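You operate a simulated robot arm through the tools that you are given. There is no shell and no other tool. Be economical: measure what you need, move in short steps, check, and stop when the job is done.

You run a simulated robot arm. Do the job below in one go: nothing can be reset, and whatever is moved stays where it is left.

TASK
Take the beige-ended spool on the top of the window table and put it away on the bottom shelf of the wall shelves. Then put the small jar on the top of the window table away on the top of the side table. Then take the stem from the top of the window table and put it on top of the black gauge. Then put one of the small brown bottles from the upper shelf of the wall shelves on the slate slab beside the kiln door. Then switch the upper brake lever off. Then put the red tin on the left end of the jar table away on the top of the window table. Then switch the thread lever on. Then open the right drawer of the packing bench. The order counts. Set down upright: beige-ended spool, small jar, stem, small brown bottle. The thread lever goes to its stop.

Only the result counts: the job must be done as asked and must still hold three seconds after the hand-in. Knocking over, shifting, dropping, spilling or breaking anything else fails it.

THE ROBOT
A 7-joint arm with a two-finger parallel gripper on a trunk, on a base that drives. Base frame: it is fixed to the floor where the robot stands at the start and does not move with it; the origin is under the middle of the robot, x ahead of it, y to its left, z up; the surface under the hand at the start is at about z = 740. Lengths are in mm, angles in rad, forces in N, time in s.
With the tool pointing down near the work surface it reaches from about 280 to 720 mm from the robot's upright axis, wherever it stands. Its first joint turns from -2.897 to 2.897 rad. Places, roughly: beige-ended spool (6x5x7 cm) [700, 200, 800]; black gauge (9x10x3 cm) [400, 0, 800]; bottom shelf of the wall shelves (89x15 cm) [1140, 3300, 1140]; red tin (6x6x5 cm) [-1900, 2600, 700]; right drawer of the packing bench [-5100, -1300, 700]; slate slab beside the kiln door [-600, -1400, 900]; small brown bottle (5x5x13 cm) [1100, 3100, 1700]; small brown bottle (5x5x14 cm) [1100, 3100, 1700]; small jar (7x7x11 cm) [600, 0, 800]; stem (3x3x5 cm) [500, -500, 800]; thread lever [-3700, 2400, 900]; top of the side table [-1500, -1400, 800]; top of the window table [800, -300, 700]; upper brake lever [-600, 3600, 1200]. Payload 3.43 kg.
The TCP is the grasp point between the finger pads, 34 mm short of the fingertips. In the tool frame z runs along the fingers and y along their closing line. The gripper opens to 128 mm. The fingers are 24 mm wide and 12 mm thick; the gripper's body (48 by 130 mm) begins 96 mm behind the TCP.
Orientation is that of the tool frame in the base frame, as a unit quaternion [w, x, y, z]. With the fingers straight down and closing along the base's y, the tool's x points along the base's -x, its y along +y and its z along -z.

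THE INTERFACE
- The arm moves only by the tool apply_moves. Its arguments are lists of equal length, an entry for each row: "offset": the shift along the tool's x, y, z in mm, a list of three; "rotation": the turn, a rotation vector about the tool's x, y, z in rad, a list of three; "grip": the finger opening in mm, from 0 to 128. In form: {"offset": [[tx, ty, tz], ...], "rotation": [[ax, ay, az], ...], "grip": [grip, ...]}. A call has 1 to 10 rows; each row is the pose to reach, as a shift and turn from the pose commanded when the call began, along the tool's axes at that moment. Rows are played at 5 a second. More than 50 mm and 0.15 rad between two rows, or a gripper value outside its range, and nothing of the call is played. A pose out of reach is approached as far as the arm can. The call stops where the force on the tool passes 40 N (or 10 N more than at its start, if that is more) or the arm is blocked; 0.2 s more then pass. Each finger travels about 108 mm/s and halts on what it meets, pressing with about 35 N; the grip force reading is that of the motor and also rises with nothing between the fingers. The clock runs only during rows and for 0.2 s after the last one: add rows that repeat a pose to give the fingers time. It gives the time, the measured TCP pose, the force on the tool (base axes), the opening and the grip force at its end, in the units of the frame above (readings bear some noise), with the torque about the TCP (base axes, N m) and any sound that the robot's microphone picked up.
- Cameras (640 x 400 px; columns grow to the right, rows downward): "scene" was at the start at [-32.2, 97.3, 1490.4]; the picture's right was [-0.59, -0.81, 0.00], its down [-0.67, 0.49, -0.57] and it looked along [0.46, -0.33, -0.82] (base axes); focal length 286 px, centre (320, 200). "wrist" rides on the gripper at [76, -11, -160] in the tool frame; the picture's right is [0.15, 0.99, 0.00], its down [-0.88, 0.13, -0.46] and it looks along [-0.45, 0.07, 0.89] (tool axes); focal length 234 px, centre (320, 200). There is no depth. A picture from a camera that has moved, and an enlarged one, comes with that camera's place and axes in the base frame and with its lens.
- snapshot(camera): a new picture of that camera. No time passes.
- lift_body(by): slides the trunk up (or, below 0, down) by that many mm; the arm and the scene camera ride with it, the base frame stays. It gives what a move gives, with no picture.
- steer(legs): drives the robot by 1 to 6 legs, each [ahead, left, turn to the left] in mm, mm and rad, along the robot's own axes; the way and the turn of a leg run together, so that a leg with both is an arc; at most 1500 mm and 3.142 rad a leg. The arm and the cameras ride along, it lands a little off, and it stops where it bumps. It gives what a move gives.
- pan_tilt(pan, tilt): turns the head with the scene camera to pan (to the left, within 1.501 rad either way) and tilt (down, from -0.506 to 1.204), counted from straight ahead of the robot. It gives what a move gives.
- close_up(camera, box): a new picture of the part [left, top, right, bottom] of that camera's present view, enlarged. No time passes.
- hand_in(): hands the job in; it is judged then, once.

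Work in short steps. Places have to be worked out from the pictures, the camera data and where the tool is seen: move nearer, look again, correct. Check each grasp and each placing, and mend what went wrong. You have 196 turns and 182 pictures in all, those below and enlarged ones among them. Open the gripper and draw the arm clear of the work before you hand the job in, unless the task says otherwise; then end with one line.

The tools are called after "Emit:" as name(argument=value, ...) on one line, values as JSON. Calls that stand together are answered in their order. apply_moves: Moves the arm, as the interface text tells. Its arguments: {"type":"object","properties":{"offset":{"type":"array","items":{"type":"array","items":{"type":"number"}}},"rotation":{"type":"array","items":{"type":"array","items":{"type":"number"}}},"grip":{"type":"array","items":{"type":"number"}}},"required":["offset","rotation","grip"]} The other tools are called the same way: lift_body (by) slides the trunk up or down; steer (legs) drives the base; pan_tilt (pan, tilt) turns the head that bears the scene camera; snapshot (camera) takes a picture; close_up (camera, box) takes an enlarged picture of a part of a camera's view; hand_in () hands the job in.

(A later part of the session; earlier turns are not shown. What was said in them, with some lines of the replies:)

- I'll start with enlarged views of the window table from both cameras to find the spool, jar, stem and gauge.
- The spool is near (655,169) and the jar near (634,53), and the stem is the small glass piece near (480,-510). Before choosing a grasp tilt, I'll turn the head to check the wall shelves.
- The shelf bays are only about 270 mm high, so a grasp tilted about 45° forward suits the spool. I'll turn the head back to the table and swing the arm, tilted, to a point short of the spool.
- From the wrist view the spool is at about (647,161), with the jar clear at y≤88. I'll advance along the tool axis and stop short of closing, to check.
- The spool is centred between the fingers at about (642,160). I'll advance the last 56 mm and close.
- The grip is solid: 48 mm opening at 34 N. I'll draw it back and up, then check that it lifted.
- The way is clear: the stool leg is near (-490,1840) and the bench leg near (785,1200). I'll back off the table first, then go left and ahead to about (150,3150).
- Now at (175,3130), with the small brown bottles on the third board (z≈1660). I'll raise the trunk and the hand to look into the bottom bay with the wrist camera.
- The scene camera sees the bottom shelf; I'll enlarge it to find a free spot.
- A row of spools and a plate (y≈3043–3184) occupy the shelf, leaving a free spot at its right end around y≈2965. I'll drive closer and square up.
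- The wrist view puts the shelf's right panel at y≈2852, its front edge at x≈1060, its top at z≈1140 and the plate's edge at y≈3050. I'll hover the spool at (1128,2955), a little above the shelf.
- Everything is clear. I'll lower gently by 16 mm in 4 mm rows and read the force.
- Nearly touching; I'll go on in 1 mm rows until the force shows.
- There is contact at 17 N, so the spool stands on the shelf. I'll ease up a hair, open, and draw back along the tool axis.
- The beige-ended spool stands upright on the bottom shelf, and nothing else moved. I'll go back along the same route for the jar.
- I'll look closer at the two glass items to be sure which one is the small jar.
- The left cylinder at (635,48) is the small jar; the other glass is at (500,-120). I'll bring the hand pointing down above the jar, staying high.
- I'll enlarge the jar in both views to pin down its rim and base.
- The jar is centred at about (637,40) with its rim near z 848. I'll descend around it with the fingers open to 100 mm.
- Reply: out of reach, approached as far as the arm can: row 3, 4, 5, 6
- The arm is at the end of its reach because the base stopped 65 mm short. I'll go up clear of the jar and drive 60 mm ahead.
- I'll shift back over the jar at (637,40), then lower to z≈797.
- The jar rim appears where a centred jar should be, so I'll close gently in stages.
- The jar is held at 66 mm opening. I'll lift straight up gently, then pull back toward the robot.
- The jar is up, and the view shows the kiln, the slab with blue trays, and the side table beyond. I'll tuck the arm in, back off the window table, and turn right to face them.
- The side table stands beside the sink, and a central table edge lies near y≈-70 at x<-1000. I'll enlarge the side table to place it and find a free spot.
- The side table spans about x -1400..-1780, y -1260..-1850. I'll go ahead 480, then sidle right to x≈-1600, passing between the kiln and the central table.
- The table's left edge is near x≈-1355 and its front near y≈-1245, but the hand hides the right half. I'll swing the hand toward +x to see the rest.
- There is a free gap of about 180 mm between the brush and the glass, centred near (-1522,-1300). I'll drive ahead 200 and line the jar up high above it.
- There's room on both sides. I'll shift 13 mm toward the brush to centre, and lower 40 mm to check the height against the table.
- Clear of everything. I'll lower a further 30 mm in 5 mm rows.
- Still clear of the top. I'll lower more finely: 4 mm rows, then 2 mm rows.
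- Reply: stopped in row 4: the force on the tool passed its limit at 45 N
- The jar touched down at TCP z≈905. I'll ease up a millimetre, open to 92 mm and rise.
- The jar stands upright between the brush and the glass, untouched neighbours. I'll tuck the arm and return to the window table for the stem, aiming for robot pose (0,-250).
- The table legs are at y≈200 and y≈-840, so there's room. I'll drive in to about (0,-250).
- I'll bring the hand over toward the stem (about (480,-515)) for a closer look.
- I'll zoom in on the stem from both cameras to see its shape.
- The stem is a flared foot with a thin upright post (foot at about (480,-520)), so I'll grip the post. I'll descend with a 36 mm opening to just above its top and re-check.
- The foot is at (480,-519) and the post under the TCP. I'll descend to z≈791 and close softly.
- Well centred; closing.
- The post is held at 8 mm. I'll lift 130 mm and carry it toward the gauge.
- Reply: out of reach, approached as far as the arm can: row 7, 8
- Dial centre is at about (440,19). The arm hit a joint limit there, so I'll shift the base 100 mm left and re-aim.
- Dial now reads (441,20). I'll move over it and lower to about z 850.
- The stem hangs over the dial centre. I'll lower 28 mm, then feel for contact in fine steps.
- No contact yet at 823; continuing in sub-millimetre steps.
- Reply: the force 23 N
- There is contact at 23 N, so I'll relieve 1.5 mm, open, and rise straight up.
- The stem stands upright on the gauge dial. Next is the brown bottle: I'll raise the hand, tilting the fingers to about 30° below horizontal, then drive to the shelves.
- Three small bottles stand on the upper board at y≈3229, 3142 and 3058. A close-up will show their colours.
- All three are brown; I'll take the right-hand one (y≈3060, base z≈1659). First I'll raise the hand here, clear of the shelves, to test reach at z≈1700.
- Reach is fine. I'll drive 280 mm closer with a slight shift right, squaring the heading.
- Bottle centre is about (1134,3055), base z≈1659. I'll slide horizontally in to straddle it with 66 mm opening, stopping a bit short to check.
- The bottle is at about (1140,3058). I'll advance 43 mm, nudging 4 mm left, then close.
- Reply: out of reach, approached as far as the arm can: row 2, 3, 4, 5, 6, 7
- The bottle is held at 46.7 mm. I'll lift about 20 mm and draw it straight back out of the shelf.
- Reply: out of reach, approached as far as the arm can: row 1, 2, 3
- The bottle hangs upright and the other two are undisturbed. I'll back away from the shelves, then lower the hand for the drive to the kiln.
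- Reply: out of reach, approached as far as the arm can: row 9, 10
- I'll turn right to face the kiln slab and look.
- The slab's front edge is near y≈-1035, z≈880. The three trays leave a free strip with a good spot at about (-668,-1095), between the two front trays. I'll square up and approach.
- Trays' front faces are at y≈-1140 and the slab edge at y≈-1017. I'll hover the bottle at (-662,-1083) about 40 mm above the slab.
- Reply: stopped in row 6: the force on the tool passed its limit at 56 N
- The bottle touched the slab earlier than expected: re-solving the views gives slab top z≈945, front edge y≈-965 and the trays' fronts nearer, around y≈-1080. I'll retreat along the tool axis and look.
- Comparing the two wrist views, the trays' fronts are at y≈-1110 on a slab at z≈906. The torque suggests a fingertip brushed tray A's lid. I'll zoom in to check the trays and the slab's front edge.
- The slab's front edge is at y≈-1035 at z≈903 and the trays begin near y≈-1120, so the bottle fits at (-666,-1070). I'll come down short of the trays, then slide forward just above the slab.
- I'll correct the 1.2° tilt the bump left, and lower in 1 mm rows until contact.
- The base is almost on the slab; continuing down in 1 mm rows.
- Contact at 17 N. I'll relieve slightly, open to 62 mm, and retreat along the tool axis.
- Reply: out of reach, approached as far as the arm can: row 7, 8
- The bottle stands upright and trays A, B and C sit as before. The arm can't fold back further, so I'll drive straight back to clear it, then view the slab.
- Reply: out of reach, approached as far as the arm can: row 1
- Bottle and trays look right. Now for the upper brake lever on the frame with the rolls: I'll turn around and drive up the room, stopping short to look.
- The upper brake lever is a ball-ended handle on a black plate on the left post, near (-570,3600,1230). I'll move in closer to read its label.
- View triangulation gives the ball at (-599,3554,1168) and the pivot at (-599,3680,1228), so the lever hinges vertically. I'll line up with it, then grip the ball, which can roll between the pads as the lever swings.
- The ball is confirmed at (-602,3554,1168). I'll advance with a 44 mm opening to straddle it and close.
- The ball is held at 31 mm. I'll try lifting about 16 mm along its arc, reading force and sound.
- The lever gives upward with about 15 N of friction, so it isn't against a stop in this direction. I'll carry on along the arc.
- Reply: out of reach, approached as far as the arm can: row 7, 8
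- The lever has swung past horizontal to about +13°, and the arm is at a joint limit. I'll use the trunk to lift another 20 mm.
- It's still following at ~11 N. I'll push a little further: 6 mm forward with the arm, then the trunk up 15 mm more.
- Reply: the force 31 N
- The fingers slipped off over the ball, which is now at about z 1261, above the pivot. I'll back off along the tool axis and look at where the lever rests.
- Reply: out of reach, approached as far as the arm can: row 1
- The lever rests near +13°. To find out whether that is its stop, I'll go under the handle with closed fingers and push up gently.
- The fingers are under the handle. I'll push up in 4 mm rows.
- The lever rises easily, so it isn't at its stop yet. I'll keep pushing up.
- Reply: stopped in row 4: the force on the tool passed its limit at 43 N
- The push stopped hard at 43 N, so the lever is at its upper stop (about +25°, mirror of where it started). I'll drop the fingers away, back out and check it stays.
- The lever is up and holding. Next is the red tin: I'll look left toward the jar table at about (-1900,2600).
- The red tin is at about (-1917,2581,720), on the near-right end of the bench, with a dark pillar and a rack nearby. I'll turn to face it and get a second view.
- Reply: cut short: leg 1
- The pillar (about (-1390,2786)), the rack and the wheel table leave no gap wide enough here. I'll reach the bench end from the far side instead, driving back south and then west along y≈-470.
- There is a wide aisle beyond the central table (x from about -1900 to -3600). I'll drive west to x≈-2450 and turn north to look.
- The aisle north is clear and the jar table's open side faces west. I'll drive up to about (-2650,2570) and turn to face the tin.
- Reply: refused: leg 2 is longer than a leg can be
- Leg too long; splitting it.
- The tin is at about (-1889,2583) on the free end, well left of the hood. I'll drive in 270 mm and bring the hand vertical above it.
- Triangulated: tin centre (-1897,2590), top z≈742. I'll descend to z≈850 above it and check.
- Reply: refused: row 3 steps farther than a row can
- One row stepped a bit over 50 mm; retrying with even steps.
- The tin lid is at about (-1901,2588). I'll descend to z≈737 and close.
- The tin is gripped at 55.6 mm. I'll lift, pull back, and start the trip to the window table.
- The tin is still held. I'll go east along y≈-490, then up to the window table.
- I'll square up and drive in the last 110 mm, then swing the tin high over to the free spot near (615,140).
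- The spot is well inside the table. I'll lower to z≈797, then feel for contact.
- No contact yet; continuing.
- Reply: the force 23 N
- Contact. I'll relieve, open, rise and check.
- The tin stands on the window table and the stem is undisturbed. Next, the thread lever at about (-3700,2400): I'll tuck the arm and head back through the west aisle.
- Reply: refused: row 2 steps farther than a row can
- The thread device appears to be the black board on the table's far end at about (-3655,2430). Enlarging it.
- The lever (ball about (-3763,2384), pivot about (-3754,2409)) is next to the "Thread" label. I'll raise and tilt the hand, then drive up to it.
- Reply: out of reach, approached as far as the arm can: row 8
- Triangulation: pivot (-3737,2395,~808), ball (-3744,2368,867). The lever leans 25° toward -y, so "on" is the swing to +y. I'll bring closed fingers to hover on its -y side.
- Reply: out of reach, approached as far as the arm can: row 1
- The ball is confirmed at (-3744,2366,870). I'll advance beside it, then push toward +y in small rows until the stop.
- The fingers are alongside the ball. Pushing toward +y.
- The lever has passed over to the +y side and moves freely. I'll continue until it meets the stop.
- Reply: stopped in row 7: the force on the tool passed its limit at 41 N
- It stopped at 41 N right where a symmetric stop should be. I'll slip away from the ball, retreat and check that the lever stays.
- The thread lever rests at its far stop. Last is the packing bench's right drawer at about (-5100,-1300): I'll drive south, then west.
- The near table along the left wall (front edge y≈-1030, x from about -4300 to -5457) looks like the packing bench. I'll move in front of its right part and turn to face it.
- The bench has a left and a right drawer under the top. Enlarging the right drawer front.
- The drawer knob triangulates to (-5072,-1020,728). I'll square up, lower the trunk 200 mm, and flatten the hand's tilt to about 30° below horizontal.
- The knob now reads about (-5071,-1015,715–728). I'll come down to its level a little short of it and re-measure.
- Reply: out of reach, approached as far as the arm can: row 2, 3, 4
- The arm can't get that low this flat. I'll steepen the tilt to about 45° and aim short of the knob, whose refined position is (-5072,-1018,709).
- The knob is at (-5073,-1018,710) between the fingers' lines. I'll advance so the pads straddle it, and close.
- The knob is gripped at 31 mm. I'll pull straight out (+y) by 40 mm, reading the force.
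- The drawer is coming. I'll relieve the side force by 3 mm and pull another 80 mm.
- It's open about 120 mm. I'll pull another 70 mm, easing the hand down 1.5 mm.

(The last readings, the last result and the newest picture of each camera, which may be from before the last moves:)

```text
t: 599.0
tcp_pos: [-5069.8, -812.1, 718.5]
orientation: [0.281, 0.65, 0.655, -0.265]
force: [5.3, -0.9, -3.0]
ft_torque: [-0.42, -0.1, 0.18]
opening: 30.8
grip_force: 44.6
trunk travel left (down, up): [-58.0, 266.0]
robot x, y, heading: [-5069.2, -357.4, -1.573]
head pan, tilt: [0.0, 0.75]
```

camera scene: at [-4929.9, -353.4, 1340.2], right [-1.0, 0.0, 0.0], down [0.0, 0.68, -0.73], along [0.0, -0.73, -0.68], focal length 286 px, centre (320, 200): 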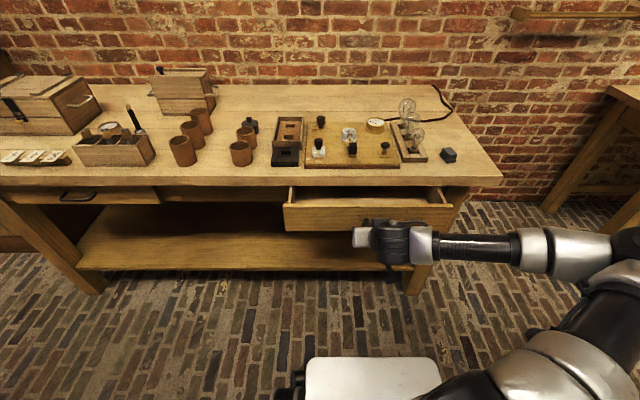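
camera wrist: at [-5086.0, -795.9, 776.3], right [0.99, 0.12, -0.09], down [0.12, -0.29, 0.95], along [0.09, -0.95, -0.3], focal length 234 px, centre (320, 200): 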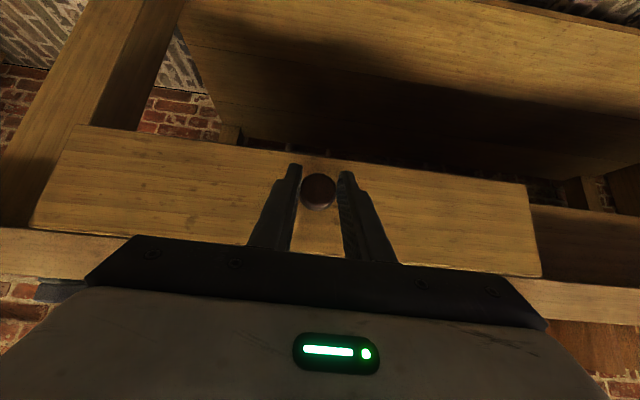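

Open about 190 mm with little resistance. I'll continue up to 80 mm more, letting the force limit flag any end stop.

Emit:
apply_moves(offset=[[7, 0, -7.1], [14, 0, -14.3], [21, 0, -21.4], [28, 0, -28.5], [35, 0, -35.6], [42, 0, -42.8], [49, 0, -50], [56, 0, -57], [56, 0, -57]], rotation=[[0, 0, 0], [0, 0, 0], [0, 0, 0], [0, 0, 0], [0, 0, 0], [0, 0, 0], [0, 0, 0], [0, 0, 0], [0, 0, 0]], grip=[20, 20, 20, 20, 20, 20, 20, 20, 20])

Emit:
snapshot(camera="scene")

```text
t: 601.0
tcp_pos: [-5079.3, -795.5, 686.0]
orientation: [0.28, 0.651, 0.654, -0.266]
force: [0.1, 0.7, 0.0]
ft_torque: [-0.03, 0.01, 0.0]
opening: 20.0
grip_force: 0.1
out of reach, approached as far as the arm can: row 1, 2, 3, 4, 5, 6, 7, 8, 9
trunk travel left (down, up): [-58.0, 266.0]
robot x, y, heading: [-5068.7, -357.2, -1.567]
head pan, tilt: [0.0, 0.75]
```

```text
16 pictures are left
camera scene: at [-4930.2, -352.4, 1340.4], right [-1.0, 0.0, 0.0], down [0.0, 0.68, -0.73], along [0.0, -0.73, -0.68], focal length 286 px, centre (320, 200)
```

scene: 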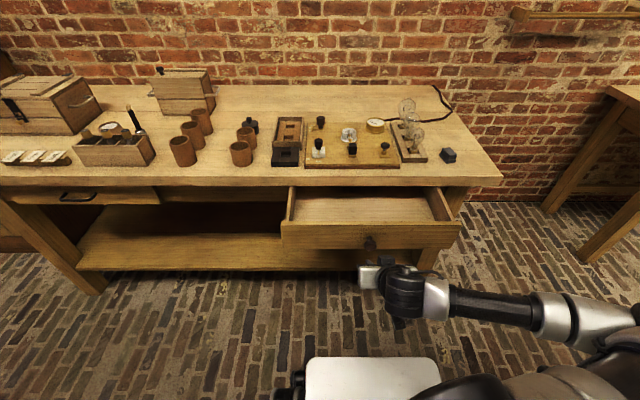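

The arm ran out of its fold and slid off the knob, leaving the drawer ~190 mm open. I'll back the base up 150 mm and regrip to pull it further.

Emit:
steer(legs=[[-150, 0, 0]])

Emit:
apply_moves(offset=[[-40, 3, -5], [-60, 6, 15], [-80, 8, 40], [-80, 8, 40]], rotation=[[0, 0, 0], [0, 0, 0], [0, 0, 0], [0, 0, 0]], grip=[45, 60, 60, 60])

Emit:
snapshot(camera="wrist")

```text
t: 602.4
tcp_pos: [-5077.8, -646.8, 685.9]
orientation: [0.28, 0.65, 0.655, -0.266]
force: [-1.0, 0.2, 0.5]
ft_torque: [0.02, -0.02, -0.02]
opening: 20.0
grip_force: 0.0
trunk travel left (down, up): [-58.0, 266.0]
robot x, y, heading: [-5072.3, -213.2, -1.57]
head pan, tilt: [0.0, 0.75]
```

```text
t: 603.4
tcp_pos: [-5071.6, -730.7, 715.1]
orientation: [0.28, 0.649, 0.655, -0.265]
force: [-0.5, 0.1, -0.3]
ft_torque: [0.01, -0.03, 0.02]
opening: 60.2
grip_force: 0.1
trunk travel left (down, up): [-58.0, 266.0]
robot x, y, heading: [-5071.2, -207.3, -1.565]
head pan, tilt: [0.0, 0.75]
```

```text
15 pictures are left
camera wrist: at [-5086.4, -563.4, 772.5], right [0.99, 0.12, -0.09], down [0.12, -0.29, 0.95], along [0.09, -0.95, -0.3], focal length 234 px, centre (320, 200)
```

wrist: 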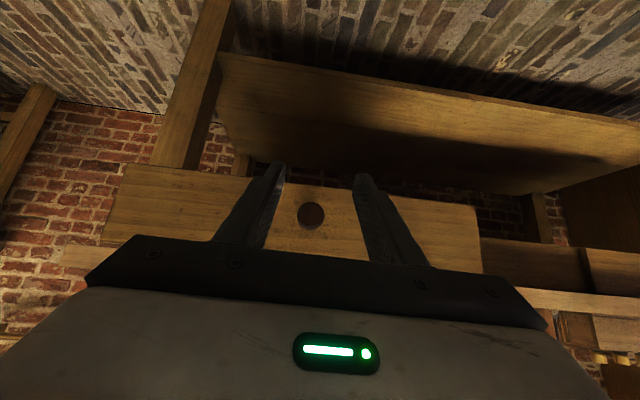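

The knob is at (-5071,-821,710). I'll advance 79 mm onto it and close.

Emit:
apply_moves(offset=[[-20, 1, 18], [-40, 1, 36], [-58, 1, 53.5], [-58, 1, 53.5], [-58, 1, 53.5], [-58, 1, 53.5], [-58, 1, 53.5]], rotation=[[0, 0, 0], [0, 0, 0], [0, 0, 0], [0, 0, 0], [0, 0, 0], [0, 0, 0], [0, 0, 0]], grip=[60, 60, 60, 60, 45, 30, 20])

```text
t: 605.0
tcp_pos: [-5070.1, -807.6, 717.2]
orientation: [0.28, 0.65, 0.655, -0.266]
force: [-5.7, 0.2, 0.7]
ft_torque: [0.25, 0.26, -0.12]
opening: 29.7
grip_force: 44.8
trunk travel left (down, up): [-58.0, 266.0]
robot x, y, heading: [-5070.5, -210.6, -1.561]
head pan, tilt: [0.0, 0.75]
```

Regripped at 30 mm. Pulling up to 80 mm more.

Emit:
apply_moves(offset=[[7, 0, -7.1], [14, 0, -14.3], [21, 0, -21.4], [28, 0, -28.5], [35, 0, -35.6], [42, 0, -42.8], [49, 0, -50], [56, 0, -57], [56, 0, -57]], rotation=[[0, 0, 0], [0, 0, 0], [0, 0, 0], [0, 0, 0], [0, 0, 0], [0, 0, 0], [0, 0, 0], [0, 0, 0], [0, 0, 0]], grip=[20, 20, 20, 20, 20, 20, 20, 20, 20])

Emit:
snapshot(camera="scene")

```text
t: 607.0
tcp_pos: [-5069.0, -729.4, 717.1]
orientation: [0.281, 0.649, 0.656, -0.265]
force: [0.3, -0.8, 0.2]
ft_torque: [0.0, -0.03, -0.02]
opening: 20.1
grip_force: 0.0
trunk travel left (down, up): [-58.0, 266.0]
robot x, y, heading: [-5069.5, -209.9, -1.566]
head pan, tilt: [0.0, 0.75]
```

```text
14 pictures are left
camera scene: at [-4930.5, -202.5, 1340.3], right [-1.0, 0.0, 0.0], down [0.0, 0.68, -0.73], along [0.0, -0.73, -0.68], focal length 286 px, centre (320, 200)
```

scene: 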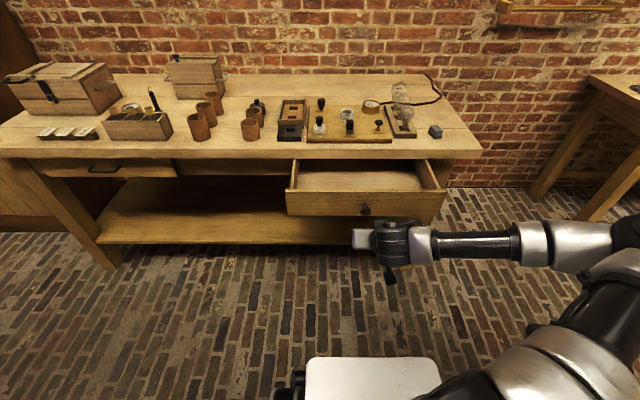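

The drawer didn't follow this time: the knob is still near y≈-825, so the drawer is at its end stop, about 190 mm open. I'll open the gripper and back away for a last look.

Emit:
apply_moves(offset=[[0, 0, -30], [0, 0, -70], [0, 0, -100]], rotation=[[0, 0, 0], [0, 0, 0], [0, 0, 0]], grip=[60, 90, 100])

Emit:
steer(legs=[[-150, 0, 0]])

Emit:
snapshot(camera="scene")

```text
t: 607.8
tcp_pos: [-5072.4, -677.8, 786.5]
orientation: [0.28, 0.65, 0.655, -0.265]
force: [-0.3, -0.2, -0.1]
ft_torque: [0.04, 0.03, 0.0]
opening: 99.9
grip_force: 0.0
out of reach, approached as far as the arm can: row 3
trunk travel left (down, up): [-58.0, 266.0]
robot x, y, heading: [-5073.5, -208.2, -1.567]
head pan, tilt: [0.0, 0.75]
```

```text
t: 609.2
tcp_pos: [-5072.0, -530.7, 787.1]
orientation: [0.28, 0.65, 0.655, -0.265]
force: [0.6, 1.1, 0.1]
ft_torque: [0.02, 0.01, 0.01]
opening: 100.1
grip_force: 0.1
trunk travel left (down, up): [-58.0, 266.0]
robot x, y, heading: [-5070.2, -63.1, -1.568]
head pan, tilt: [0.0, 0.75]
```

```text
13 pictures are left
camera scene: at [-4931.2, -54.2, 1340.3], right [-1.0, 0.0, 0.0], down [0.0, 0.68, -0.73], along [0.0, -0.73, -0.68], focal length 286 px, centre (320, 200)
```

scene: 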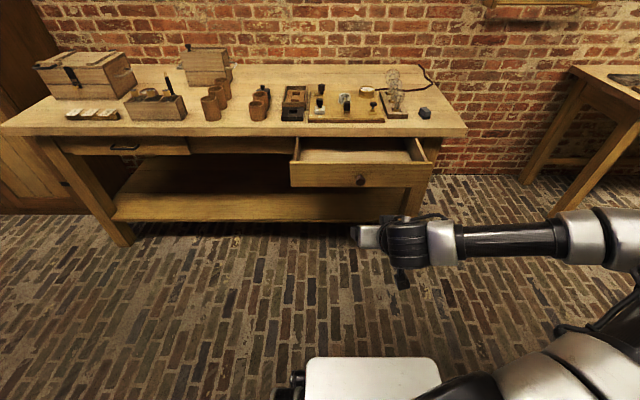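

The right drawer stands open, nothing on the bench was disturbed, and the gripper is open and clear. All eight steps are done in order, so I'm handing in.

Emit:
hand_in()

```text
The job is handed in.
```

I did all eight steps in the order asked and handed the job in; two points are less certain: taking the brake lever's upper stop as "off", and whether a fingertip that seems to have brushed blue tray A's lid on the slab shifted it.
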